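You operate a simulated robot arm through the tools that you are given. There is no shell and no other tool. Be economical: measure what you need, move in short steps, check, and stop when the job is done.

The job below is to be done with a simulated robot arm. You get a single attempt, and the scene is never put back.

JOB
Tip the oats cup back into the oats tub, close it and put the cup in the baking drawer.
Fine: shut the drawer.
Where things are to end (x, y in the base frame): oats cup within 0.06 m of [0.67, 0.06].

It is judged by the outcome, as a careful person would: the job done as asked, and still so three seconds after it is handed in. It fails if anything else is knocked over, pushed out of place, dropped, spilled or broken.

ROBOT AND FRAMES
A 7-joint arm with a two-finger parallel gripper on a trunk, on a base that drives. Base frame: it is fixed to the floor where the robot stands at the start and does not move with it; the origin is under the middle of the robot, x ahead of it, y to its left, z up; the surface under the hand at the start is at about z = 0.8. Lengths are in m, angles in rad, forces in N, time in s.
Its first joint turns from -2.601 to 2.601 rad. Places, roughly: baking end of the island [0.9, 0.2, 0.8]; inside of the island drawer at the baking end [0.7, 0.2, 0.6]; island drawer at the baking end [0.7, 0.2, 0.7]. Payload 3.5 kg.
The tool frame sits at the grasp point between the pads (the TCP): z along the fingers, y along the line on which they close. The tips reach 0.023 m beyond it. Largest opening 0.094 m; finger width 0.038, thickness 0.01; the body of the gripper, 0.054 by 0.096 m, starts 0.039 m behind the TCP.
Orientation is told as [roll, pitch, yaw] about the base's x, y, z axes, in that order, counted from this pose: with the fingers straight down and closing along the base's y, the tool's x points along the base's -x, its y along +y and its z along -z.

CONTROLS
- The arm moves only by the tool servo_tool. Its argument "motion" is a list of rows, each a list of 7 numbers: the shift along the tool's x, y, z in m, then the turn, a rotation vector about the tool's x, y, z in rad, then the opening, from 0 (shut) to 1 (fully open). In form: [[x, y, z, wx, wy, wz, fingers], ...]. A call has 1 to 10 rows; each row shifts and turns the commanded pose from where the row before left it, along the tool's axes as they then stand. A row lasts 0.2 s, in which the tool goes at most 0.05 m and 0.15 rad; a call with a longer step from one row to the next is refused whole, and so is a gripper value outside its range. Where a pose cannot be reached the arm comes as near as it can. A force on the tool above 40 N (or 10 N above the force at the start of the call, whichever is more), or a blocked arm, ends the call early, and 0.2 s more pass. Each finger travels about 0.153 m/s and halts on what it meets, pressing with about 30 N; the grip force reading is that of the motor and also rises with nothing between the fingers. The clock runs only during rows and for 0.2 s after the last one: add rows that do not move to give the fingers time. It gives the time, the measured TCP pose, the force on the tool (base axes), the opening and the grip force at its end, in the units of the frame above (readings bear some noise), with the torque about the TCP (base axes, N m) and any sound that the robot's microphone picked up.
- Cameras (640 x 400 px; columns grow to the right, rows downward): "scene" is now at [-0.2413, 0.2048, 1.2768]; the picture's right is [0.15, -0.99, 0.00], its down [-0.47, -0.07, -0.88] and it looks along [0.87, 0.13, -0.47] (base axes); focal length 294 px, centre (320, 200). "wrist" rides on the gripper at [0.086, 0.016, -0.075] in the tool frame; the picture's right is [-0.18, 0.98, 0.00], its down [-0.58, -0.11, -0.81] and it looks along [-0.79, -0.15, 0.59] (tool axes); focal length 243 px, centre (320, 200). There is no depth. A picture from a camera that has moved, and an enlarged one, comes with that camera's place and axes in the base frame and with its lens.
- grab_frame(camera): a new picture of that camera. It takes no simulated time.
- base_move(legs): drives the robot by 1 to 6 legs, each [ahead, left, turn to the left] in m, m and rad, along the robot's own axes; the way and the turn of a leg run together, so that a leg with both is an arc; at most 1.5 m and 3.142 rad a leg. The arm and the cameras ride along, it lands a little off, and it stops where it bumps. It gives what a move gives.
- head_to(pan, tilt): turns the head with the scene camera to pan (to the left, within 2.496 rad either way) and tilt (down, from -0.506 to 1.204), counted from straight ahead of the robot. It gives what a move gives.
- enlarge(camera, box): a new picture of the part [left, top, right, bottom] of that camera's present view, enlarged. It takes no simulated time.
- sign_off(): hands the job in; it is judged then, once.

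Go step by step. Nothing tells you exact positions but the pictures and the camera data: compare them with the known pose of the tool, close in by small moves and look again before you grip or let go. The budget is 120 turns and 82 pictures, counting those below and the enlarged ones. Unless the task says otherwise, let go and move clear before handing in, and close with one line.

The tools are called after "Request:" by a JSON object that holds its "op" and its "data". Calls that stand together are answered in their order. servo_tool: Moves the arm, as the interface text tells. Its arguments: {"type":"object","properties":{"motion":{"type":"array"}},"required":["motion"]} The other tools are called the same way: base_move (legs) drives the base; head_to (pan, tilt) turns the head that bears the scene camera; grab_frame (camera) takes a picture; enlarge (camera, box) takes an enlarged picture of a part of a camera's view; sign_off () hands the job in.

At the start:

```text
time: 0.0
tool_pos: [1.0975, 0.0198, 1.1124]
orientation: [-0.001, 0.001, 0.0]
ft_force: [0.0, -1.2, -0.5]
torque: [0.01, 0.01, 0.01]
finger_gap: 0.094
gripper_force: 0.0
robot x, y, heading: [0.0016, -0.0004, 0.007]
head pan, tilt: [0.154, 0.494]
```

scene: 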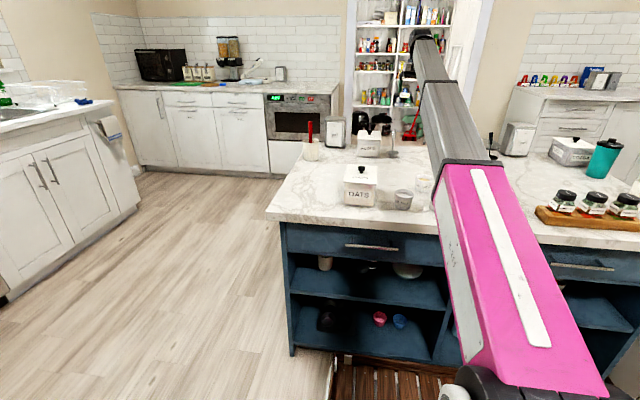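
wrist: 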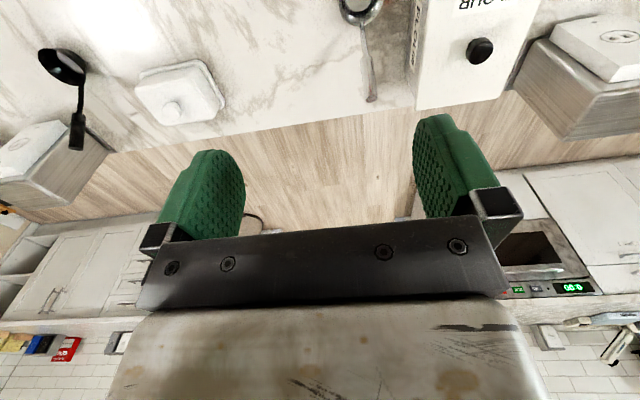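

I see the island with a white OATS tub, a small cup next to it and a drawer below. I'll zoom in on that part first.

Request:
{"op": "enlarge", "data": {"camera": "scene", "box": [260, 110, 460, 260]}}

Request:
{"op": "enlarge", "data": {"camera": "scene", "box": [330, 150, 440, 220]}}

```text
2.67 times, centred on (360, 185) of scene
camera zoom: at [-0.2413, 0.2048, 1.2768], right [0.15, -0.99, 0.0], down [-0.47, -0.07, -0.88], along [0.87, 0.13, -0.47], focal length 785 px, centre (213, 240)
```

zoom: 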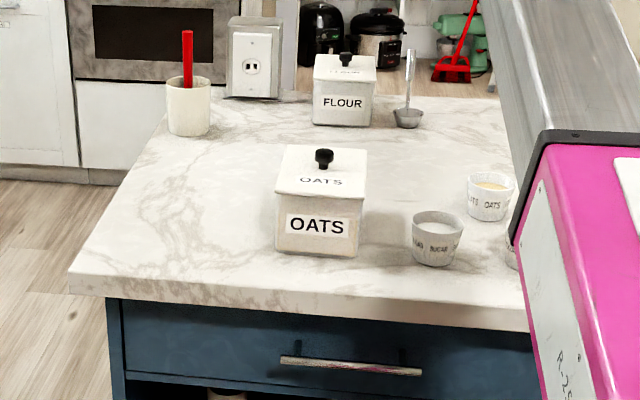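

```text
5.71 times, centred on (385, 185) of scene
camera zoom: at [-0.2413, 0.2048, 1.2768], right [0.15, -0.99, 0.0], down [-0.47, -0.07, -0.88], along [0.87, 0.13, -0.47], focal length 1683 px, centre (-51, 286)
```

zoom: 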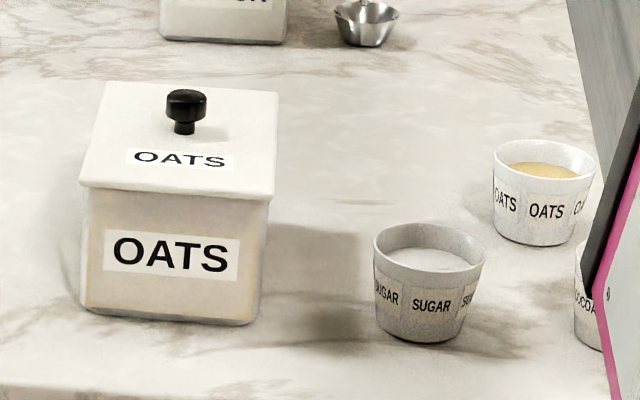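

The oats tub (lid on, black knob) is near (0.67, 0.21). The oats cup is near (0.78, -0.02), with the sugar and cocoa cups in front of it, and the drawer handle is near (0.52, 0.16, 0.70). I'll bring the hand high above the tub knob and look again.

Request:
{"op": "servo_tool", "data": {"motion": [[0.0425, 0.0188, 0, 0, 0, 0, 1], [0.0425, 0.0188, 0, 0, 0, 0, 1], [0.0425, 0.0188, 0, 0, 0, 0, 1], [0.0425, 0.0188, 0, 0, 0, 0, 1], [0.0425, 0.0188, 0, 0, 0, 0, 1], [0.0425, 0.0188, 0, 0, 0, 0, 1], [0.0425, 0.0188, 0, 0, 0, 0, 1], [0.0425, 0.0188, 0, 0, 0, 0, 1], [0.0425, 0.0188, 0, 0, 0, 0, 1], [0.0425, 0.0188, 0, 0, 0, 0, 1]]}}

Request:
{"op": "grab_frame", "data": {"camera": "wrist"}}

Request:
{"op": "grab_frame", "data": {"camera": "scene"}}

```text
time: 1.5
tool_pos: [0.8386, 0.1348, 1.1131]
orientation: [-0.002, -0.01, 0.005]
ft_force: [3.2, 1.4, -6.5]
torque: [-0.35, -0.31, -0.35]
finger_gap: 0.0938
gripper_force: 0.2
robot x, y, heading: [-0.0003, -0.0011, 0.003]
head pan, tilt: [0.154, 0.494]
stopped in row 7: the force on the tool passed its limit at 55 N (the readings are from after the stop); the commanded pose is now the measured one
```

```text
77 pictures are left
camera wrist: at [0.7521, 0.1496, 1.1872], right [0.18, 0.98, 0.0], down [0.57, -0.1, 0.81], along [0.8, -0.15, -0.58], focal length 243 px, centre (320, 200)
```

wrist: 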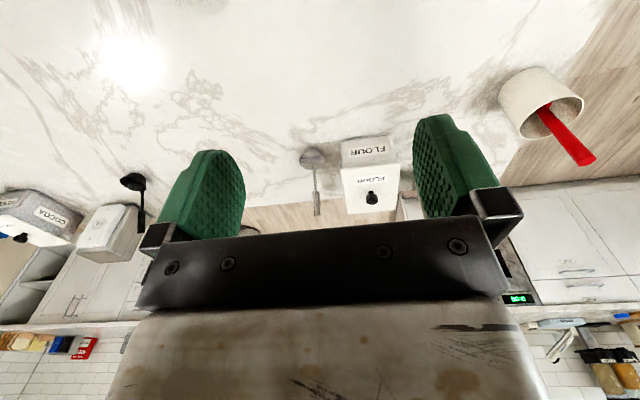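

```text
76 pictures are left
camera scene: at [-0.2414, 0.2048, 1.2768], right [0.15, -0.99, 0.0], down [-0.47, -0.07, -0.88], along [0.87, 0.13, -0.47], focal length 294 px, centre (320, 200)
```

scene: 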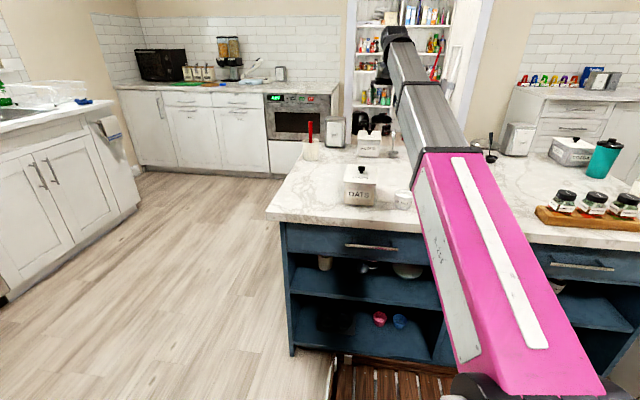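

The stop came in free air and the forces are small again, so it was probably the speed. I'll carry on more slowly.

Request:
{"op": "servo_tool", "data": {"motion": [[0.012, 0.005, 0, 0, 0, 0, 1], [0.018, 0.008, 0, 0, 0, 0, 1], [0.018, 0.008, 0, 0, 0, 0, 1], [0.018, 0.008, 0, 0, 0, 0, 1], [0.018, 0.008, 0, 0, 0, 0, 1], [0.018, 0.008, 0, 0, 0, 0, 1], [0.018, 0.008, 0, 0, 0, 0, 1], [0.018, 0.008, 0, 0, 0, 0, 1], [0.018, 0.008, 0, 0, 0, 0, 1], [0.012, 0.005, 0, 0, 0, 0, 1]]}}

Request:
{"op": "grab_frame", "data": {"camera": "wrist"}}

Request:
{"op": "grab_frame", "data": {"camera": "scene"}}

```text
time: 2.0
tool_pos: [0.8194, 0.1441, 1.1129]
orientation: [-0.001, -0.017, 0.011]
ft_force: [4.3, 1.6, -8.4]
torque: [-0.22, -0.43, -0.25]
finger_gap: 0.0941
gripper_force: 0.0
robot x, y, heading: [0.0022, 0.003, -0.005]
head pan, tilt: [0.154, 0.494]
stopped in row 2: the force on the tool passed its limit at 47 N (the readings are from after the stop); the commanded pose is now the measured one
```

```text
75 pictures are left
camera wrist: at [0.7323, 0.1585, 1.1862], right [0.17, 0.98, 0.0], down [0.57, -0.1, 0.82], along [0.8, -0.14, -0.58], focal length 243 px, centre (320, 200)
```

wrist: 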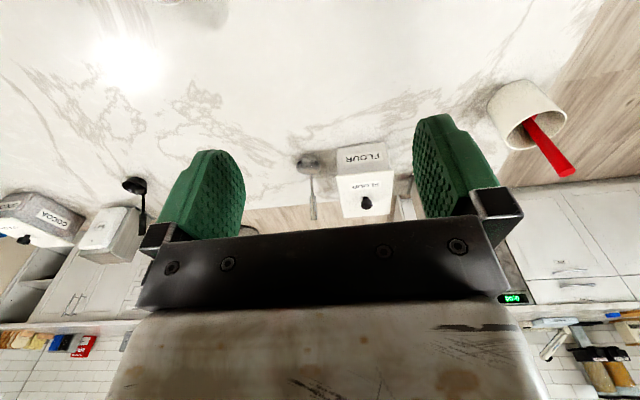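

```text
74 pictures are left
camera scene: at [-0.2413, 0.2048, 1.2768], right [0.15, -0.99, 0.0], down [-0.47, -0.07, -0.88], along [0.87, 0.13, -0.47], focal length 294 px, centre (320, 200)
```

scene: 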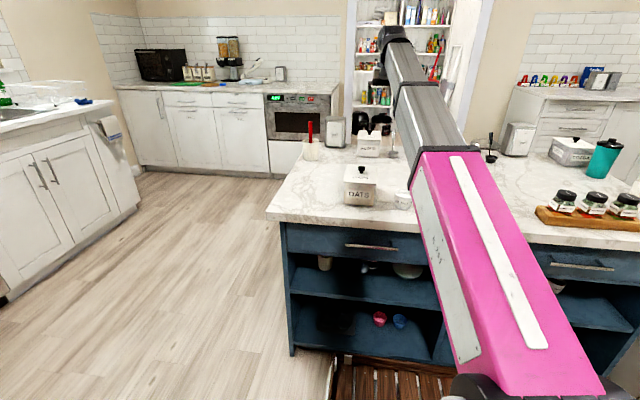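

The arm seems to be folding against its own limits at this height. I'll lower the hand first and then come in.

Request:
{"op": "servo_tool", "data": {"motion": [[0, 0, 0.02, 0, 0, 0, 1], [0, 0, 0.025, 0, 0, 0, 1], [0, 0, 0.025, 0, 0, 0, 1], [0, 0, 0.025, 0, 0, 0, 1], [0, 0, 0.015, 0, 0, 0, 1]]}}

Request:
{"op": "servo_tool", "data": {"motion": [[0.01, 0.004, 0, 0, 0, 0, 1], [0.015, 0.006, 0, 0, 0, 0, 1], [0.02, 0.009, 0, 0, 0, 0, 1], [0.02, 0.009, 0, 0, 0, 0, 1], [0.02, 0.009, 0, 0, 0, 0, 1], [0.02, 0.009, 0, 0, 0, 0, 1], [0.02, 0.009, 0, 0, 0, 0, 1], [0.01, 0.004, 0, 0, 0, 0, 1]]}}

```text
time: 3.2
tool_pos: [0.8208, 0.1439, 1.0031]
orientation: [-0.003, -0.016, 0.012]
ft_force: [0.8, 0.1, -0.1]
torque: [0.0, -0.01, 0.03]
finger_gap: 0.0939
gripper_force: 0.0
robot x, y, heading: [-0.0016, -0.0012, 0.001]
head pan, tilt: [0.154, 0.494]
```

```text
time: 5.0
tool_pos: [0.6848, 0.201, 1.0017]
orientation: [-0.002, -0.013, 0.013]
ft_force: [-0.1, 0.2, -0.3]
torque: [0.05, -0.03, 0.01]
finger_gap: 0.0942
gripper_force: 0.2
robot x, y, heading: [0.0015, 0.0016, 0.002]
head pan, tilt: [0.154, 0.494]
```

The arm now moves freely lower down. I'll look again with both cameras.

Request:
{"op": "grab_frame", "data": {"camera": "wrist"}}

Request:
{"op": "enlarge", "data": {"camera": "scene", "box": [310, 110, 470, 210]}}

```text
73 pictures are left
camera wrist: at [0.5971, 0.215, 1.0739], right [0.17, 0.98, 0.0], down [0.57, -0.1, 0.82], along [0.8, -0.14, -0.58], focal length 243 px, centre (320, 200)
```

wrist: 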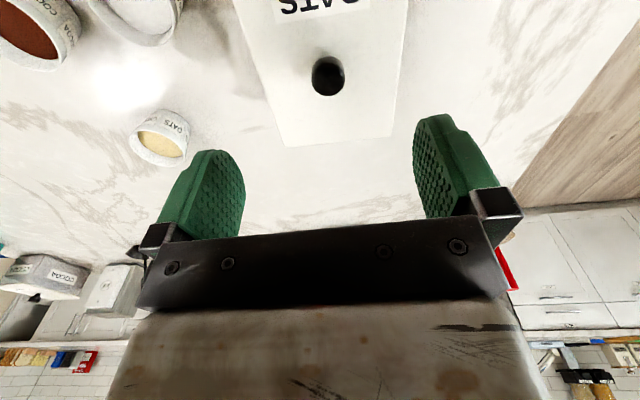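

```text
4.00 times, centred on (390, 160) of scene
camera zoom: at [-0.2413, 0.2048, 1.2768], right [0.15, -0.99, 0.0], down [-0.47, -0.07, -0.88], along [0.87, 0.13, -0.47], focal length 1178 px, centre (40, 360)
```

zoom: 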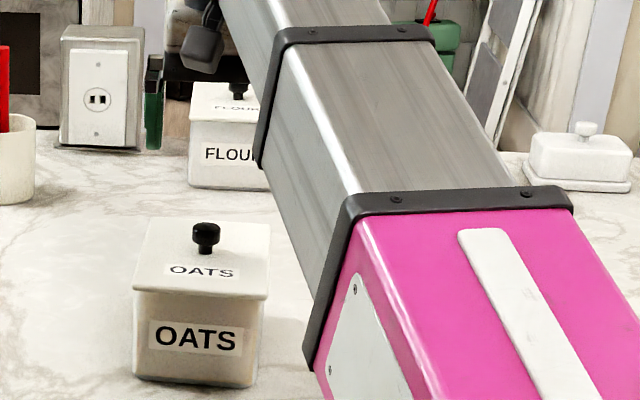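

The knob is at about (0.68, 0.206), the oats cup at (0.763, -0.01), sugar at (0.64, 0.064) and cocoa at (0.637, -0.04). I'll lower the hand over the knob and check.

Request:
{"op": "servo_tool", "data": {"motion": [[0.002, 0.002, 0.01, 0, 0, 0, 1], [0.002, 0.002, 0.015, 0, 0, 0, 1], [0, 0, 0.015, 0, 0, 0, 1], [0, 0, 0.01, 0, 0, 0, 1]]}}

Request:
{"op": "grab_frame", "data": {"camera": "wrist"}}

Request:
{"op": "enlarge", "data": {"camera": "scene", "box": [320, 130, 420, 210]}}

```text
time: 6.0
tool_pos: [0.6818, 0.2039, 0.9515]
orientation: [-0.002, -0.014, 0.01]
ft_force: [-0.2, -0.1, 0.8]
torque: [0.04, -0.03, 0.0]
finger_gap: 0.094
gripper_force: 0.1
robot x, y, heading: [-0.004, 0.0008, -0.003]
head pan, tilt: [0.154, 0.494]
```

```text
71 pictures are left
camera wrist: at [0.5941, 0.2186, 1.0234], right [0.17, 0.98, 0.0], down [0.57, -0.1, 0.82], along [0.8, -0.14, -0.58], focal length 243 px, centre (320, 200)
```

wrist: 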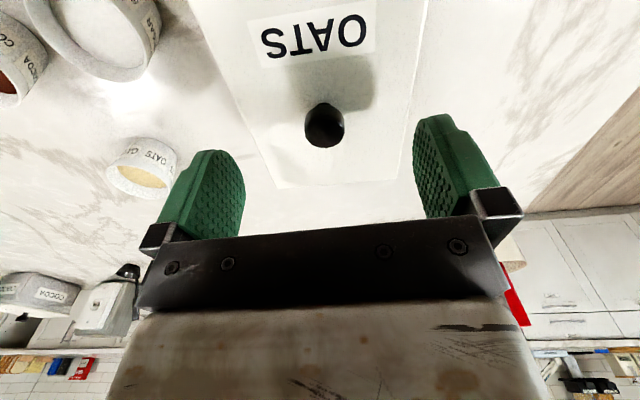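

```text
5.00 times, centred on (370, 170) of scene
camera zoom: at [-0.2413, 0.2048, 1.2768], right [0.15, -0.99, 0.0], down [-0.47, -0.07, -0.88], along [0.87, 0.13, -0.47], focal length 1472 px, centre (70, 350)
```

zoom: 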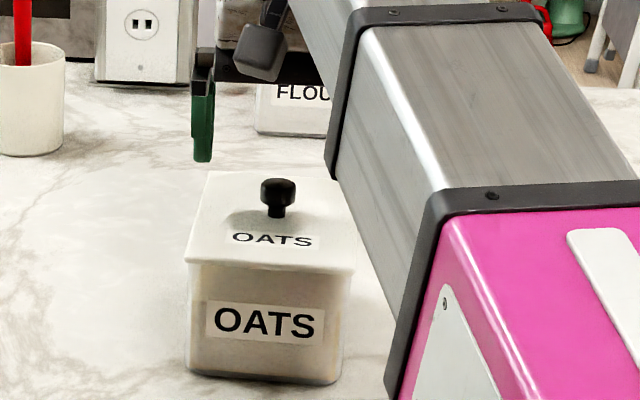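

The knob is at (0.683, 0.206) and lines up with the fingers. I'll go down to z 0.92 and close gently.

Request:
{"op": "servo_tool", "data": {"motion": [[-0.001, 0.002, 0.01, 0, 0, 0, 1], [0, 0, 0.012, 0, 0, 0, 1], [0, 0, 0.009, 0, 0, 0, 1]]}}

Request:
{"op": "grab_frame", "data": {"camera": "wrist"}}

```text
time: 6.8
tool_pos: [0.6836, 0.2061, 0.9206]
orientation: [-0.002, -0.016, 0.011]
ft_force: [0.6, 0.5, -0.3]
torque: [-0.03, -0.03, -0.01]
finger_gap: 0.0941
gripper_force: 0.0
robot x, y, heading: [0.0011, 0.0012, 0.002]
head pan, tilt: [0.154, 0.494]
```

```text
69 pictures are left
camera wrist: at [0.5963, 0.221, 0.9934], right [0.17, 0.98, 0.0], down [0.57, -0.1, 0.82], along [0.8, -0.14, -0.58], focal length 243 px, centre (320, 200)
```

wrist: 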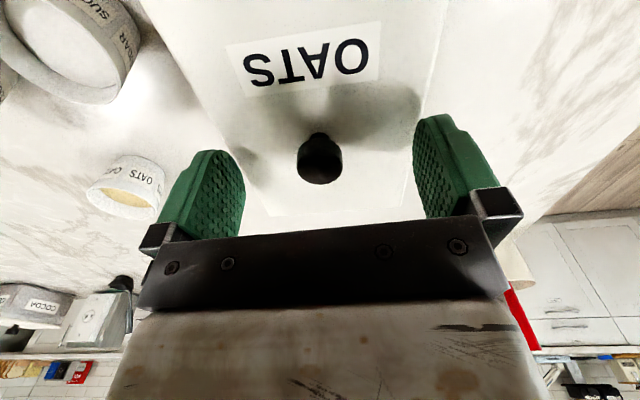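

The knob sits between the pads. Closing, then a small test lift.

Request:
{"op": "servo_tool", "data": {"motion": [[0, 0, 0, 0, 0, 0, 0.5], [0, 0, 0, 0, 0, 0, 0.1], [0, 0, 0, 0, 0, 0, 0], [0, 0, 0, 0, 0, 0, 0], [0, 0, -0.006, 0, 0, 0, 0], [0, 0, -0.012, 0, 0, 0, 0], [0, 0, -0.012, 0, 0, 0, 0]]}}

Request:
{"op": "enlarge", "data": {"camera": "scene", "box": [310, 130, 430, 220]}}

```text
time: 8.4
tool_pos: [0.6828, 0.2061, 0.9502]
orientation: [-0.003, -0.014, 0.01]
ft_force: [-0.3, 0.4, -0.6]
torque: [-0.02, 0.0, -0.01]
finger_gap: 0.0226
gripper_force: 30.3
robot x, y, heading: [-0.0019, -0.0009, -0.004]
head pan, tilt: [0.154, 0.494]
heard: snap
```

```text
4.44 times, centred on (370, 175) of scene
camera zoom: at [-0.2413, 0.2048, 1.2768], right [0.15, -0.99, 0.0], down [-0.47, -0.07, -0.88], along [0.87, 0.13, -0.47], focal length 1309 px, centre (98, 311)
```

zoom: 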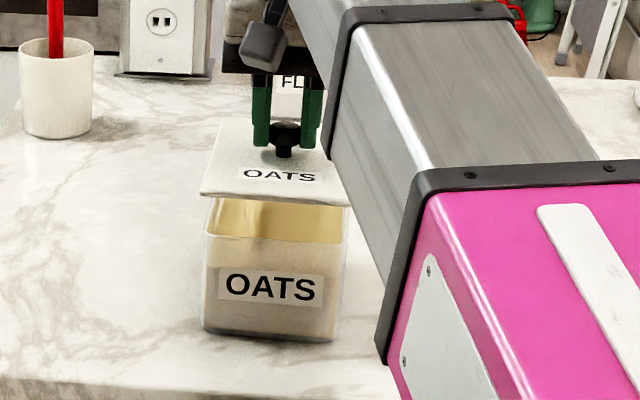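

The lid came off with a snap, so it will need pressing down later. I'll carry it to the free counter on the left.

Request:
{"op": "servo_tool", "data": {"motion": [[0, 0, -0.02, 0, 0, 0, 0], [0, 0, -0.02, 0, 0, 0, 0], [0, 0.01, -0.01, 0, 0, 0, 0], [-0.005, 0.02, 0, 0, 0, 0, 0], [-0.005, 0.03, 0, 0, 0, 0, 0], [-0.01, 0.03, 0, 0, 0, 0, 0], [-0.01, 0.03, 0, 0, 0, 0, 0], [-0.005, 0.03, 0, 0, 0, 0, 0], [0, 0.015, 0, 0, 0, 0, 0], [0, 0, 0.01, 0, 0, 0, 0]]}}

Request:
{"op": "servo_tool", "data": {"motion": [[0, 0, 0.02, 0, 0, 0, 0], [0, 0, 0.03, 0, 0, 0, 0], [0, 0, 0.03, 0, 0, 0, 0], [0, 0, 0.025, 0, 0, 0, 0], [0, 0, 0.015, 0, 0, 0, 0], [0, 0, 0, 0, 0, 0, 0]]}}

Request:
{"op": "grab_frame", "data": {"camera": "scene"}}

Request:
{"op": "grab_frame", "data": {"camera": "wrist"}}

```text
time: 10.6
tool_pos: [0.7148, 0.3728, 0.989]
orientation: [-0.002, -0.017, 0.011]
ft_force: [1.0, -0.3, -0.9]
torque: [-0.01, 0.01, 0.0]
finger_gap: 0.0224
gripper_force: 30.1
robot x, y, heading: [0.0035, -0.0011, 0.004]
head pan, tilt: [0.154, 0.494]
```

```text
time: 12.0
tool_pos: [0.7179, 0.3729, 0.8707]
orientation: [-0.002, -0.017, 0.011]
ft_force: [-0.4, -0.6, -0.6]
torque: [0.0, 0.01, 0.0]
finger_gap: 0.0223
gripper_force: 30.3
robot x, y, heading: [0.0018, -0.0012, 0.003]
head pan, tilt: [0.154, 0.494]
```

```text
67 pictures are left
camera scene: at [-0.2413, 0.2048, 1.2768], right [0.15, -0.99, 0.0], down [-0.47, -0.07, -0.88], along [0.87, 0.13, -0.47], focal length 294 px, centre (320, 200)
```

scene: 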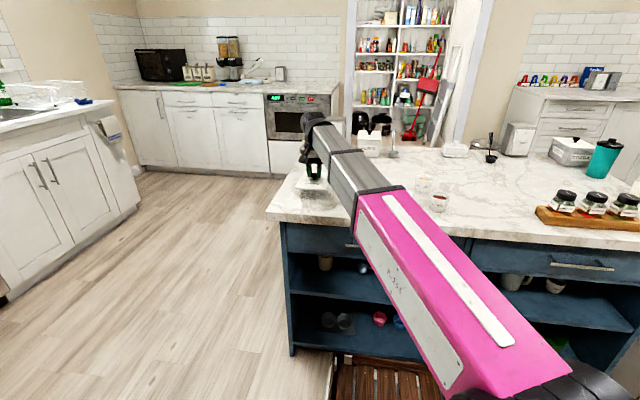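

```text
66 pictures are left
camera wrist: at [0.6308, 0.3869, 0.9435], right [0.17, 0.98, 0.0], down [0.57, -0.1, 0.82], along [0.8, -0.14, -0.58], focal length 243 px, centre (320, 200)
```

wrist: 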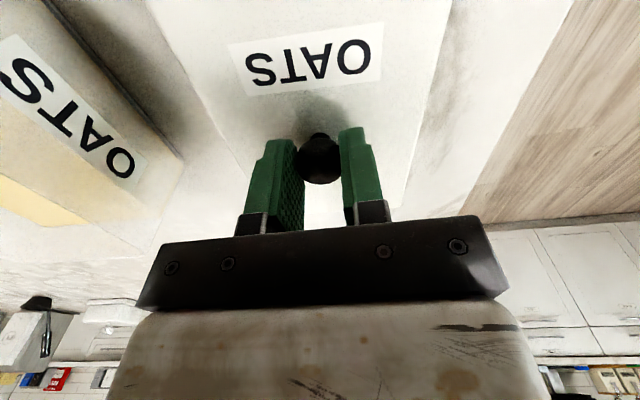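

The lid is just above the counter and clear of everything. I'll lower it until it touches.

Request:
{"op": "servo_tool", "data": {"motion": [[0, 0, 0.008, 0, 0, 0, 0], [0, 0, 0.008, 0, 0, 0, 0], [0, 0, 0.005, 0, 0, 0, 0], [0, 0, 0, 0, 0, 0, 0]]}}

Request:
{"op": "enlarge", "data": {"camera": "scene", "box": [260, 130, 380, 230]}}

```text
time: 13.0
tool_pos: [0.7181, 0.3721, 0.8484]
orientation: [-0.003, -0.016, 0.009]
ft_force: [0.4, 0.0, -0.4]
torque: [0.0, 0.01, -0.01]
finger_gap: 0.0222
gripper_force: 29.8
robot x, y, heading: [-0.0011, -0.003, -0.001]
head pan, tilt: [0.154, 0.494]
```

```text
4.00 times, centred on (320, 180) of scene
camera zoom: at [-0.2413, 0.2048, 1.2768], right [0.15, -0.99, 0.0], down [-0.47, -0.07, -0.88], along [0.87, 0.13, -0.47], focal length 1178 px, centre (320, 280)
```

zoom: 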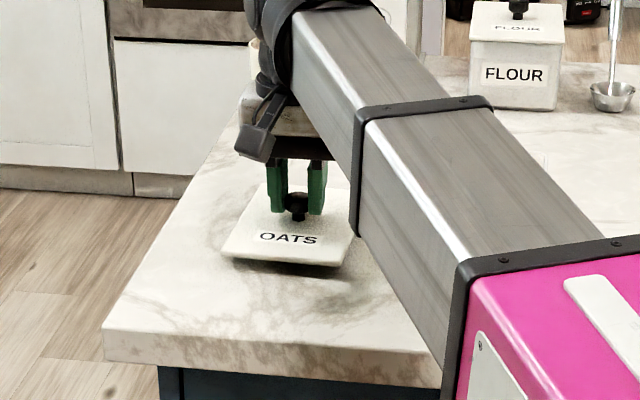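

Request:
{"op": "servo_tool", "data": {"motion": [[0, 0, 0.004, 0, 0, 0, 0], [0, 0, 0.003, 0, 0, 0, 0], [0, 0, 0, 0, 0, 0, 0]]}}

```text
time: 13.8
tool_pos: [0.7186, 0.3695, 0.8419]
orientation: [-0.001, -0.015, 0.011]
ft_force: [-0.1, -0.7, 0.0]
torque: [-0.01, -0.03, 0.02]
finger_gap: 0.022
gripper_force: 30.7
robot x, y, heading: [-0.0003, -0.0011, -0.005]
head pan, tilt: [0.154, 0.494]
```

Request:
{"op": "servo_tool", "data": {"motion": [[0, 0, 0.003, 0, 0, 0, 0], [0, 0, 0.003, 0, 0, 0, 0], [0, 0, 0, 0, 0, 0, 0]]}}

Request:
{"op": "enlarge", "data": {"camera": "scene", "box": [295, 155, 355, 205]}}

```text
time: 14.6
tool_pos: [0.7183, 0.3707, 0.8378]
orientation: [-0.002, -0.017, 0.01]
ft_force: [-0.2, -0.1, 29.3]
torque: [-0.02, 0.09, 0.04]
finger_gap: 0.0222
gripper_force: 29.9
robot x, y, heading: [0.0028, 0.0002, -0.002]
head pan, tilt: [0.154, 0.494]
```

```text
8.00 times, centred on (325, 180) of scene
camera zoom: at [-0.2419, 0.2045, 1.2767], right [0.15, -0.99, 0.0], down [-0.47, -0.07, -0.88], along [0.87, 0.13, -0.47], focal length 2356 px, centre (280, 360)
```

zoom: 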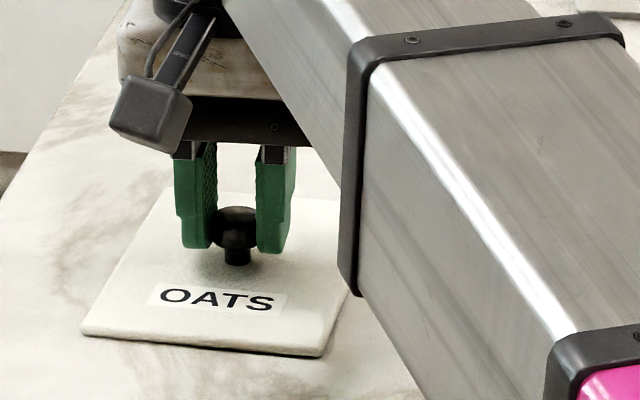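

The lid rests on the counter. I'll release it and go up to transfer height.

Request:
{"op": "servo_tool", "data": {"motion": [[0, 0, -0.002, 0, 0, 0, 0], [0, 0, 0, 0, 0, 0, 0.3], [0, 0, 0, 0, 0, 0, 0.6], [0, 0, 0, 0, 0, 0, 0.7], [0, 0, -0.02, 0, 0, 0, 0.8], [0, 0, -0.035, 0, 0, 0, 1], [0, 0, -0.035, 0, 0, 0, 1], [0, 0, -0.035, 0, 0, 0, 1], [0, 0, -0.02, 0, 0, 0, 1]]}}

Request:
{"op": "grab_frame", "data": {"camera": "scene"}}

```text
time: 16.6
tool_pos: [0.7166, 0.3709, 0.984]
orientation: [-0.004, -0.015, 0.011]
ft_force: [-0.1, 0.3, 0.3]
torque: [-0.01, 0.01, -0.02]
finger_gap: 0.0939
gripper_force: 0.0
robot x, y, heading: [0.0008, -0.0007, -0.004]
head pan, tilt: [0.154, 0.494]
```

```text
63 pictures are left
camera scene: at [-0.2413, 0.2048, 1.2768], right [0.15, -0.99, 0.0], down [-0.47, -0.07, -0.88], along [0.87, 0.13, -0.47], focal length 294 px, centre (320, 200)
```

scene: 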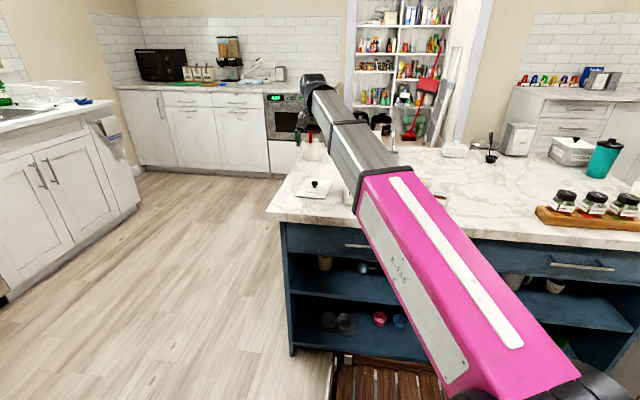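

The lid is parked. Next I'll take the oats cup from its right side with the hand tilted low, so it can be rolled to pour. First I move high over to the right of the cup.

Request:
{"op": "servo_tool", "data": {"motion": [[-0.003, -0.02, 0, 0, 0, 0, 1], [-0.005, -0.04, 0, 0, 0, 0, 1], [-0.005, -0.045, 0, 0, 0, 0, 1], [-0.005, -0.045, 0, 0, 0, 0, 1], [-0.005, -0.045, 0, 0, 0, 0, 1], [-0.005, -0.045, 0, 0, 0, 0, 1], [-0.005, -0.045, 0, 0, 0, 0, 1], [-0.005, -0.045, 0, 0, 0, 0, 1], [-0.005, -0.045, 0, 0, 0, 0, 1], [-0.003, -0.03, 0, 0, 0, 0, 1]]}}

Request:
{"op": "servo_tool", "data": {"motion": [[0, -0.03, 0, 0, 0, 0.08, 1], [0, -0.03, 0, 0, 0, 0.15, 1], [0, -0.03, 0, 0, 0, 0.15, 1], [0, -0.02, 0, 0, 0, 0.15, 1], [0, 0, 0, 0, 0, 0.15, 1], [0, 0, 0, 0, 0, 0.15, 1], [0, 0, 0, 0, 0, 0.15, 1], [0, 0, 0, 0, 0, 0.15, 1], [0, 0, 0, 0, 0, 0.15, 1], [0, 0, 0, 0, 0, 0.15, 1]]}}

Request:
{"op": "grab_frame", "data": {"camera": "scene"}}

Request:
{"op": "grab_frame", "data": {"camera": "wrist"}}

```text
time: 18.8
tool_pos: [0.7664, -0.0334, 0.9834]
orientation: [-0.002, -0.016, 0.011]
ft_force: [0.0, 0.0, -0.2]
torque: [-0.01, 0.0, -0.01]
finger_gap: 0.0942
gripper_force: 0.0
robot x, y, heading: [-0.0033, -0.0016, -0.0]
head pan, tilt: [0.154, 0.494]
```

```text
time: 21.0
tool_pos: [0.7503, -0.1399, 0.9856]
orientation: [0.016, -0.004, -1.422]
ft_force: [-0.5, -0.4, -0.4]
torque: [-0.04, 0.0, 0.02]
finger_gap: 0.094
gripper_force: 0.1
robot x, y, heading: [0.0025, 0.0015, -0.002]
head pan, tilt: [0.154, 0.494]
```

```text
62 pictures are left
camera scene: at [-0.2413, 0.2047, 1.2768], right [0.15, -0.99, 0.0], down [-0.47, -0.07, -0.88], along [0.87, 0.13, -0.47], focal length 294 px, centre (320, 200)
```

scene: 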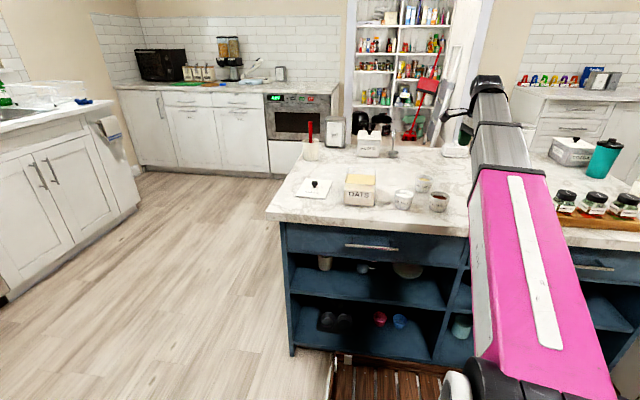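

```text
61 pictures are left
camera wrist: at [0.7532, -0.0526, 1.0589], right [1.0, -0.04, 0.02], down [-0.03, -0.59, 0.81], along [-0.02, -0.81, -0.59], focal length 243 px, centre (320, 200)
```

wrist: 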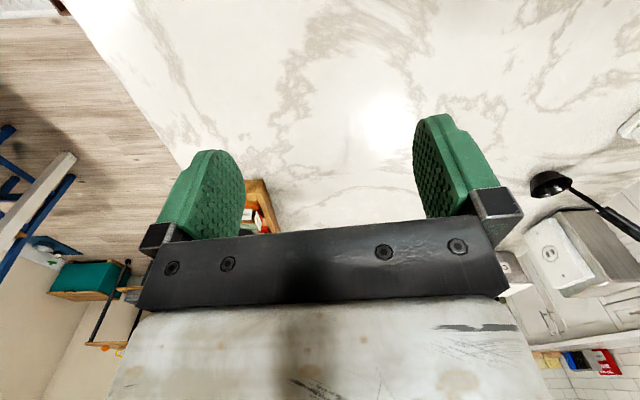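

Area to the right of the cup is free. I'll finish the yaw and tilt the hand so the fingers point left and slightly down, then look closely.

Request:
{"op": "servo_tool", "data": {"motion": [[0, 0, 0, 0, 0, 0.149, 1], [0, 0, 0, 0, 0.1, 0, 1], [0, 0, 0, 0, 0.13, 0, 1], [0, 0, 0, 0, 0.13, 0, 1], [0, 0, 0, 0, 0.13, 0, 1], [0, 0, 0, 0, 0.13, 0, 1], [0, 0, 0, 0, 0.13, 0, 1], [0, 0, 0, 0, 0.13, 0, 1], [0, 0, 0, 0, 0.13, 0, 1]]}}

Request:
{"op": "enlarge", "data": {"camera": "scene", "box": [330, 90, 530, 215]}}

Request:
{"op": "grab_frame", "data": {"camera": "wrist"}}

```text
time: 23.0
tool_pos: [0.7506, -0.1415, 0.9852]
orientation: [0.03, 1.008, -1.541]
ft_force: [-0.1, 0.6, -0.4]
torque: [0.0, 0.01, 0.02]
finger_gap: 0.094
gripper_force: 0.0
robot x, y, heading: [-0.0002, -0.0013, 0.0]
head pan, tilt: [0.154, 0.494]
```

```text
3.20 times, centred on (430, 152) of scene
camera zoom: at [-0.2413, 0.2047, 1.2768], right [0.15, -0.99, 0.0], down [-0.47, -0.07, -0.88], along [0.87, 0.13, -0.47], focal length 942 px, centre (-32, 352)
```

zoom: 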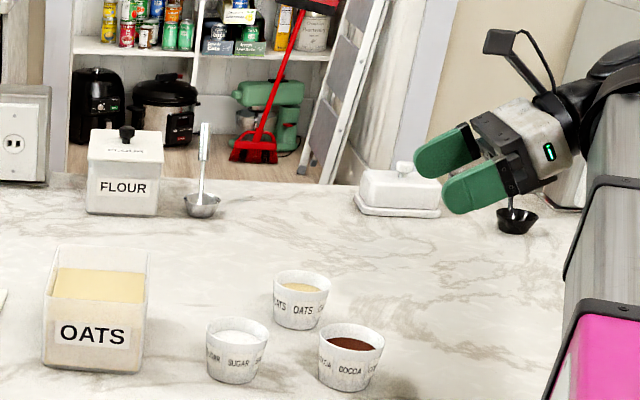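

```text
59 pictures are left
camera wrist: at [0.7654, -0.1578, 1.0979], right [0.99, -0.09, -0.14], down [-0.1, -0.99, -0.06], along [-0.13, 0.08, -0.99], focal length 243 px, centre (320, 200)
```

wrist: 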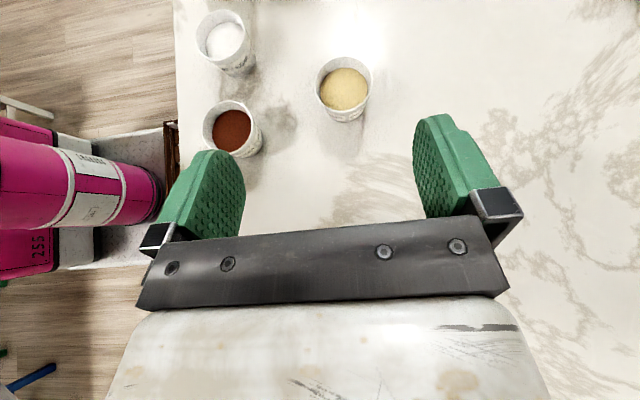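

The fingers now point left, and the cup is at about (0.764, -0.015). I'll lower to z 0.835 while still clear of it.

Request:
{"op": "servo_tool", "data": {"motion": [[-0.015, 0.002, 0.0095, 0, 0, 0, 1], [-0.025, 0.003, 0.016, 0, 0, 0, 1], [-0.03, 0.003, 0.019, 0, 0, 0, 1], [-0.03, 0.003, 0.019, 0, 0, 0, 1], [-0.02, 0.002, 0.012, 0, 0, 0, 1], [-0.007, 0, 0.0045, 0, 0, 0, 1], [0, 0, 0, 0, 0, 0, 1]]}}

Request:
{"op": "enlarge", "data": {"camera": "scene", "box": [370, 120, 510, 230]}}

Request:
{"op": "grab_frame", "data": {"camera": "wrist"}}

```text
time: 24.6
tool_pos: [0.7649, -0.1408, 0.8358]
orientation: [0.029, 1.007, -1.542]
ft_force: [-0.1, 0.2, -0.3]
torque: [0.01, 0.0, -0.02]
finger_gap: 0.094
gripper_force: 0.1
robot x, y, heading: [-0.0002, 0.0013, 0.003]
head pan, tilt: [0.154, 0.494]
```

```text
3.64 times, centred on (440, 175) of scene
camera zoom: at [-0.2413, 0.2047, 1.2768], right [0.15, -0.99, 0.0], down [-0.47, -0.07, -0.88], along [0.87, 0.13, -0.47], focal length 1071 px, centre (-116, 291)
```

zoom: 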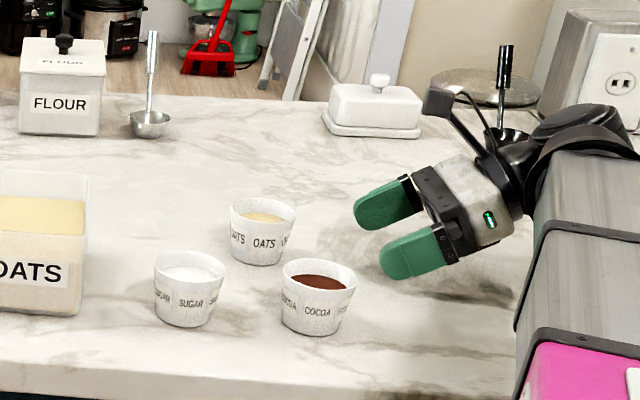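

```text
57 pictures are left
camera wrist: at [0.7815, -0.158, 0.9487], right [0.99, -0.09, -0.14], down [-0.1, -0.99, -0.06], along [-0.13, 0.08, -0.99], focal length 243 px, centre (320, 200)
```

wrist: 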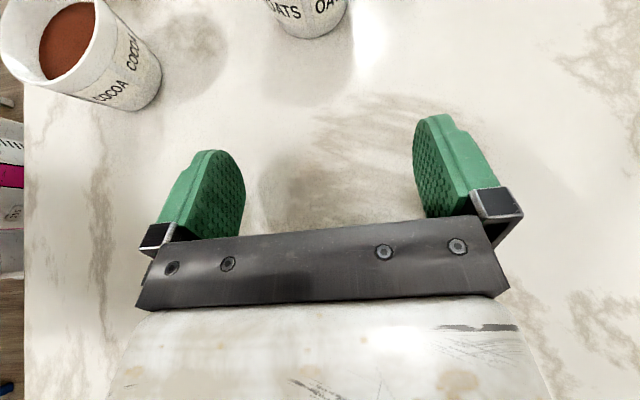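

Lined up: the cup's axis is at x≈0.765, y≈-0.015. I'll move in part way and check.

Request:
{"op": "servo_tool", "data": {"motion": [[0.0107, 0, 0.0169, 0, 0, 0, 1], [0.0133, 0, 0.0211, 0, 0, 0, 1], [0.0107, 0, 0.0169, 0, 0, 0, 1], [0.008, 0, 0.0127, 0, 0, 0, 1], [0, 0, 0, 0, 0, 0, 1]]}}

Request:
{"op": "grab_frame", "data": {"camera": "wrist"}}

Request:
{"op": "enlarge", "data": {"camera": "scene", "box": [370, 120, 490, 220]}}

```text
time: 25.8
tool_pos: [0.7653, -0.0618, 0.8348]
orientation: [0.029, 1.007, -1.543]
ft_force: [0.2, -0.2, -0.3]
torque: [0.0, -0.01, -0.02]
finger_gap: 0.0941
gripper_force: 0.2
robot x, y, heading: [-0.0, 0.0017, 0.004]
head pan, tilt: [0.154, 0.494]
```

```text
56 pictures are left
camera wrist: at [0.7809, -0.0781, 0.9491], right [0.99, -0.09, -0.14], down [-0.1, -0.99, -0.06], along [-0.13, 0.08, -0.99], focal length 243 px, centre (320, 200)
```

wrist: 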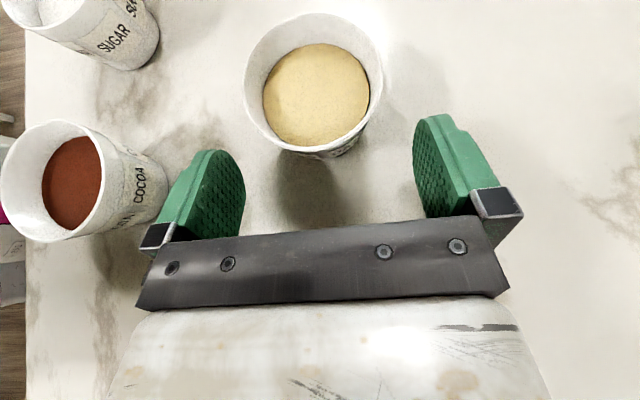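

```text
4.00 times, centred on (430, 170) of scene
camera zoom: at [-0.2413, 0.2047, 1.2768], right [0.15, -0.99, 0.0], down [-0.47, -0.07, -0.88], along [0.87, 0.13, -0.47], focal length 1178 px, centre (-120, 320)
```

zoom: 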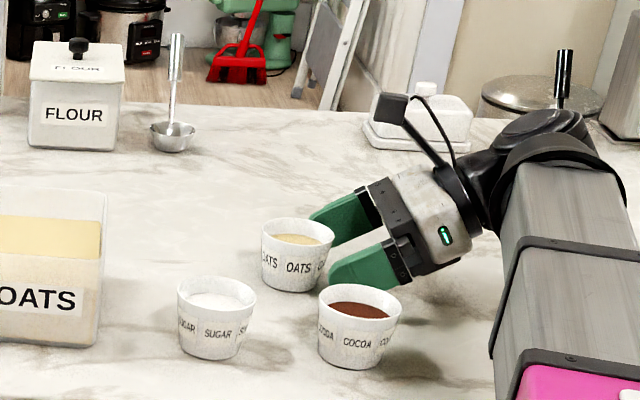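

The cup sits centred near (0.768, -0.021). I'll advance another 3.5 cm, leaving room between its rim and the palm.

Request:
{"op": "servo_tool", "data": {"motion": [[0.008, 0.001, 0.0127, 0, 0, 0, 1], [0.0075, 0.001, 0.0118, 0, 0, 0, 1], [0.004, 0.001, 0.006, 0, 0, 0, 1], [0, 0, 0, 0, 0, 0, 1]]}}

Request:
{"op": "grab_frame", "data": {"camera": "wrist"}}

Request:
{"op": "enlarge", "data": {"camera": "scene", "box": [380, 150, 460, 210]}}

```text
time: 26.8
tool_pos: [0.7696, -0.0238, 0.8344]
orientation: [0.031, 1.008, -1.543]
ft_force: [-0.4, -0.5, 0.3]
torque: [0.0, 0.0, 0.01]
finger_gap: 0.0938
gripper_force: 0.1
robot x, y, heading: [-0.0034, 0.0017, -0.003]
head pan, tilt: [0.154, 0.494]
```

```text
54 pictures are left
camera wrist: at [0.7836, -0.0406, 0.9482], right [0.99, -0.09, -0.14], down [-0.1, -0.99, -0.06], along [-0.13, 0.08, -0.99], focal length 243 px, centre (320, 200)
```

wrist: 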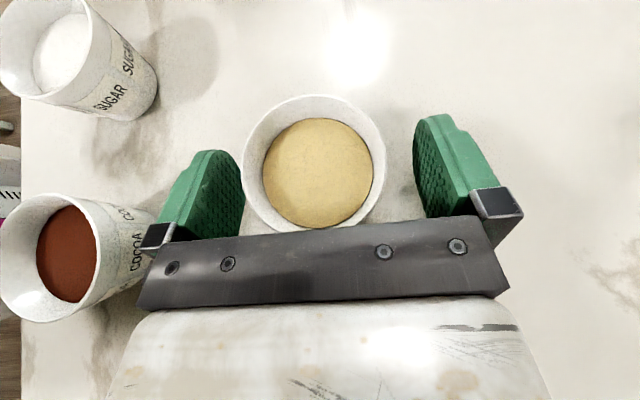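

```text
6.67 times, centred on (420, 180) of scene
camera zoom: at [-0.2413, 0.2047, 1.2768], right [0.15, -0.99, 0.0], down [-0.47, -0.07, -0.88], along [0.87, 0.13, -0.47], focal length 1963 px, centre (-347, 333)
```

zoom: 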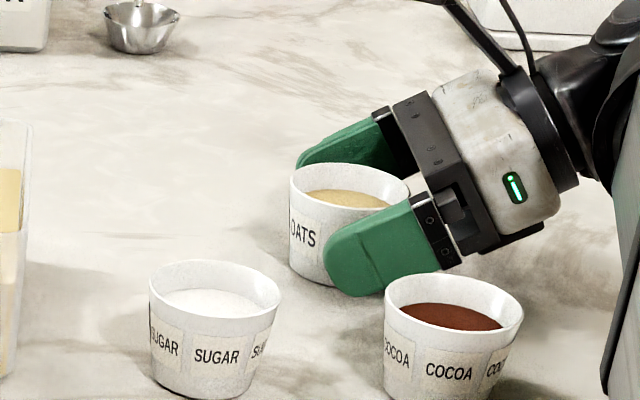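

The cup is between the pads. Closing slowly.

Request:
{"op": "servo_tool", "data": {"motion": [[0, 0, 0, 0, 0, 0, 0.85], [0, 0, 0, 0, 0, 0, 0.75], [0, 0, 0, 0, 0, 0, 0.65], [0, 0, 0, 0, 0, 0, 0.55], [0, 0, 0, 0, 0, 0, 0.45], [0, 0, 0, 0, 0, 0, 0.4], [0, 0, 0, 0, 0, 0, 0.4]]}}

Request:
{"op": "grab_frame", "data": {"camera": "wrist"}}

```text
time: 28.4
tool_pos: [0.7695, -0.0228, 0.8357]
orientation: [0.029, 1.008, -1.543]
ft_force: [-0.1, 0.2, 1.6]
torque: [0.07, -0.01, 0.01]
finger_gap: 0.0606
gripper_force: 29.9
robot x, y, heading: [0.0002, 0.0021, -0.003]
head pan, tilt: [0.154, 0.494]
```

```text
52 pictures are left
camera wrist: at [0.7836, -0.0406, 0.9483], right [0.99, -0.09, -0.14], down [-0.1, -0.99, -0.06], along [-0.13, 0.08, -0.99], focal length 243 px, centre (320, 200)
```

wrist: 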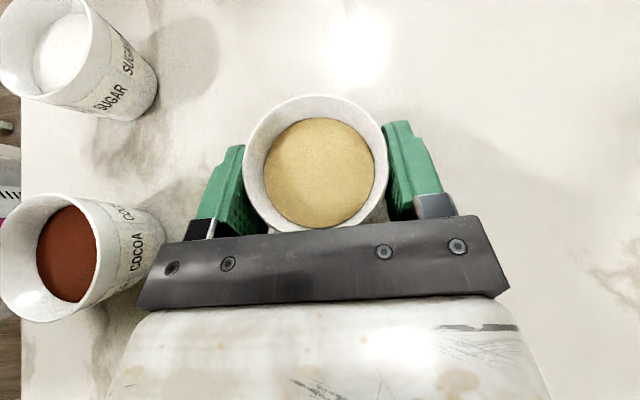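

The cup is gripped. I'll lift it level to z≈0.965.

Request:
{"op": "servo_tool", "data": {"motion": [[0.008, 0, -0.005, 0, 0, 0, 0.3], [0.015, 0, -0.0095, 0, 0, 0, 0.3], [0.022, 0, -0.0139, 0, 0, 0, 0.3], [0.022, 0, -0.0139, 0, 0, 0, 0.3], [0.022, 0, -0.0139, 0, 0, 0, 0.3], [0.015, 0, -0.0095, 0, 0, 0, 0.3], [0.006, 0, -0.004, 0, 0, 0, 0.3], [0, 0, 0, 0, 0, 0, 0.3]]}}

Request:
{"op": "enlarge", "data": {"camera": "scene", "box": [350, 80, 510, 210]}}

```text
time: 30.2
tool_pos: [0.7659, -0.0243, 0.9657]
orientation: [0.03, 1.008, -1.542]
ft_force: [0.5, 0.5, -1.3]
torque: [0.01, -0.02, -0.02]
finger_gap: 0.0603
gripper_force: 30.2
robot x, y, heading: [-0.0013, -0.0009, -0.001]
head pan, tilt: [0.154, 0.494]
```

```text
3.08 times, centred on (430, 145) of scene
camera zoom: at [-0.2413, 0.2047, 1.2768], right [0.15, -0.99, 0.0], down [-0.47, -0.07, -0.88], along [0.87, 0.13, -0.47], focal length 906 px, centre (-18, 369)
```

zoom: 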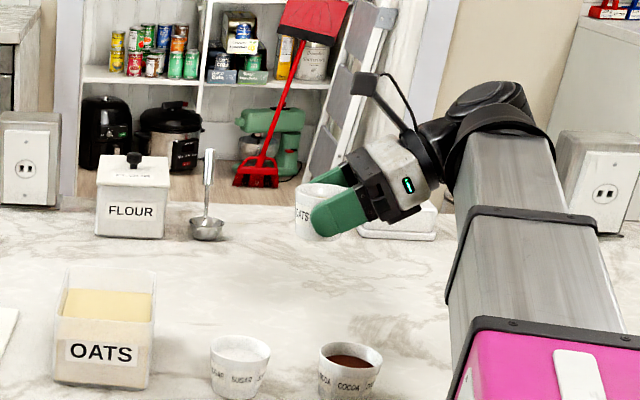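

The cup is up and level. Now I carry it over the tub.

Request:
{"op": "servo_tool", "data": {"motion": [[0.008, -0.0045, 0.0125, 0, 0, 0, 0.3], [0.0165, -0.009, 0.025, 0, 0, 0, 0.3], [0.0165, -0.009, 0.025, 0, 0, 0, 0.3], [0.0165, -0.009, 0.025, 0, 0, 0, 0.3], [0.0165, -0.009, 0.025, 0, 0, 0, 0.3], [0.0165, -0.009, 0.025, 0, 0, 0, 0.3], [0.0165, -0.009, 0.025, 0, 0, 0, 0.3], [0.0115, -0.007, 0.019, 0, 0, 0, 0.3], [0.006, -0.0035, 0.0095, 0, 0, 0, 0.3], [0, 0, 0, 0, 0, 0, 0.3]]}}

Request:
{"op": "enlarge", "data": {"camera": "scene", "box": [310, 90, 470, 220]}}

Request:
{"op": "grab_frame", "data": {"camera": "wrist"}}

```text
time: 32.4
tool_pos: [0.6987, 0.204, 0.9682]
orientation: [0.03, 1.008, -1.544]
ft_force: [0.3, -0.4, -0.9]
torque: [-0.05, 0.02, 0.01]
finger_gap: 0.0606
gripper_force: 29.8
robot x, y, heading: [-0.0015, 0.0007, 0.0]
head pan, tilt: [0.154, 0.494]
```

```text
3.08 times, centred on (390, 155) of scene
camera zoom: at [-0.2413, 0.2048, 1.2768], right [0.15, -0.99, 0.0], down [-0.47, -0.07, -0.88], along [0.87, 0.13, -0.47], focal length 906 px, centre (105, 338)
```

zoom: 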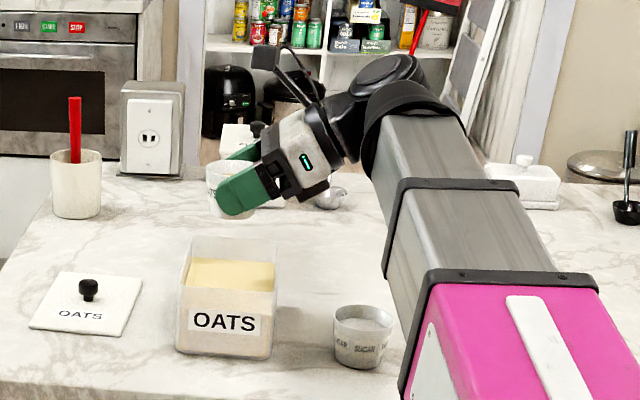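

```text
49 pictures are left
camera wrist: at [0.7128, 0.1864, 1.0813], right [0.99, -0.09, -0.14], down [-0.1, -0.99, -0.06], along [-0.13, 0.08, -0.99], focal length 243 px, centre (320, 200)
```

wrist: 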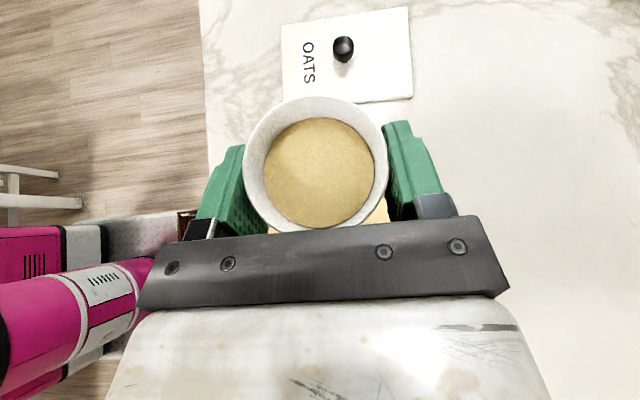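

The cup is over the tub centre (0.69, 0.206). I start tipping it toward the robot, about the hand's own axis, and stop to check halfway.

Request:
{"op": "servo_tool", "data": {"motion": [[0, 0, 0, -0.04, 0, -0.0635, 0.3], [0, 0, 0, -0.0533, 0, -0.0846, 0.3], [0, 0, 0, -0.0533, 0, -0.0846, 0.3], [0, 0, 0, -0.0533, 0, -0.0846, 0.3], [0, 0, 0, -0.0533, 0, -0.0846, 0.3], [0, 0, 0, -0.0533, 0, -0.0846, 0.3], [0, 0, 0, 0, 0, 0, 0.3]]}}

Request:
{"op": "enlarge", "data": {"camera": "scene", "box": [310, 90, 470, 220]}}

```text
time: 34.0
tool_pos: [0.6971, 0.2035, 0.9673]
orientation: [0.9, 0.777, -0.843]
ft_force: [-0.1, 0.7, -0.8]
torque: [-0.03, 0.0, 0.01]
finger_gap: 0.0605
gripper_force: 30.2
robot x, y, heading: [0.0021, 0.0024, -0.003]
head pan, tilt: [0.154, 0.494]
```

```text
3.08 times, centred on (390, 155) of scene
camera zoom: at [-0.2413, 0.2048, 1.2768], right [0.15, -0.99, 0.0], down [-0.47, -0.07, -0.88], along [0.87, 0.13, -0.47], focal length 906 px, centre (105, 338)
```

zoom: 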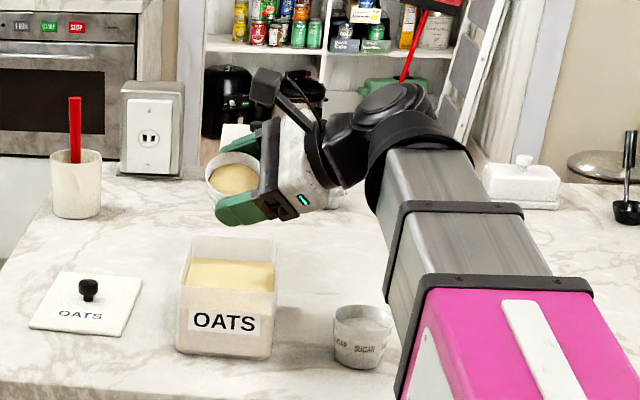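

Request:
{"op": "servo_tool", "data": {"motion": [[0, 0, 0, -0.0533, 0, -0.0846, 0.3], [0, 0, 0, -0.0533, 0, -0.0846, 0.3], [0, 0, 0, -0.0533, 0, -0.0846, 0.3], [0, 0, 0, -0.0533, 0, -0.0846, 0.3], [0, 0, 0, -0.0533, 0, -0.0846, 0.3], [0, 0, 0, -0.0533, 0, -0.0846, 0.3], [0, 0, 0, 0, 0, 0, 0.3]]}}

Request:
{"op": "enlarge", "data": {"camera": "scene", "box": [310, 90, 470, 220]}}

```text
time: 35.6
tool_pos: [0.6973, 0.2023, 0.9681]
orientation: [1.361, 0.317, -0.593]
ft_force: [-0.2, -0.7, -1.6]
torque: [-0.04, 0.01, -0.01]
finger_gap: 0.0605
gripper_force: 29.8
robot x, y, heading: [-0.0028, 0.0022, -0.001]
head pan, tilt: [0.154, 0.494]
```

```text
3.08 times, centred on (390, 155) of scene
camera zoom: at [-0.2413, 0.2048, 1.2768], right [0.15, -0.99, 0.0], down [-0.47, -0.07, -0.88], along [0.87, 0.13, -0.47], focal length 906 px, centre (105, 338)
```

zoom: 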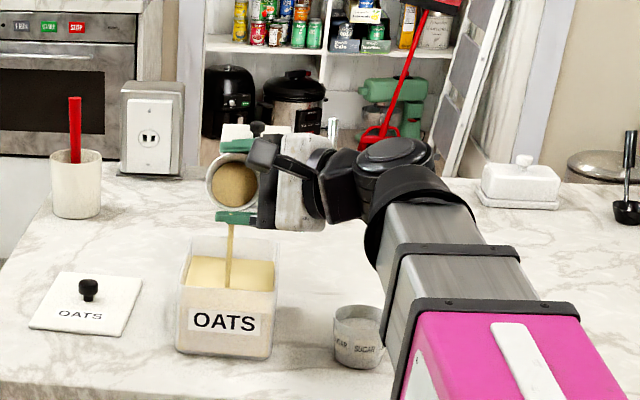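

Oats stream into the tub. I continue tipping and wait for the cup to empty.

Request:
{"op": "servo_tool", "data": {"motion": [[0, 0, 0, 0, 0, 0, 0.3], [0, 0, 0, 0, 0, 0, 0.3], [0, 0, 0, -0.0533, 0, -0.0846, 0.3], [0, 0, 0, -0.0533, 0, -0.0846, 0.3], [0, 0, 0, -0.0533, 0, -0.0846, 0.3], [0, 0, 0, -0.0533, 0, -0.0846, 0.3], [0, 0, 0, -0.0533, 0, -0.0846, 0.3], [0, 0, 0, -0.0533, 0, -0.0846, 0.3], [0, 0, 0, -0.0533, 0, -0.0846, 0.3], [0, 0, 0, 0, 0, 0, 0.3]]}}

Request:
{"op": "enlarge", "data": {"camera": "scene", "box": [310, 90, 470, 220]}}

```text
time: 37.8
tool_pos: [0.6972, 0.204, 0.9691]
orientation: [1.745, -0.272, -0.581]
ft_force: [-1.1, 0.9, -1.1]
torque: [0.0, 0.0, 0.01]
finger_gap: 0.0603
gripper_force: 30.2
robot x, y, heading: [-0.0024, 0.0042, 0.001]
head pan, tilt: [0.154, 0.494]
```

```text
3.08 times, centred on (390, 155) of scene
camera zoom: at [-0.2413, 0.2048, 1.2768], right [0.15, -0.99, 0.0], down [-0.47, -0.07, -0.88], along [0.87, 0.13, -0.47], focal length 906 px, centre (105, 338)
```

zoom: 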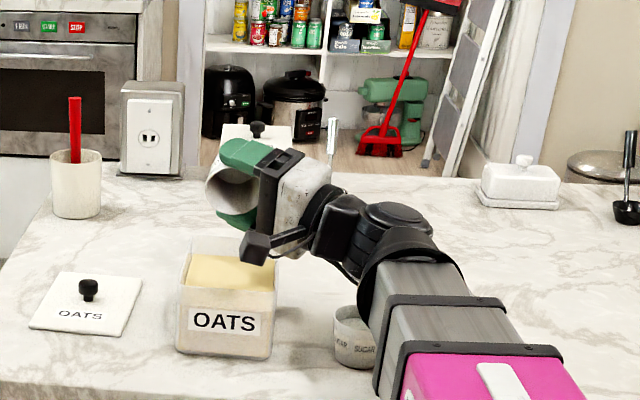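

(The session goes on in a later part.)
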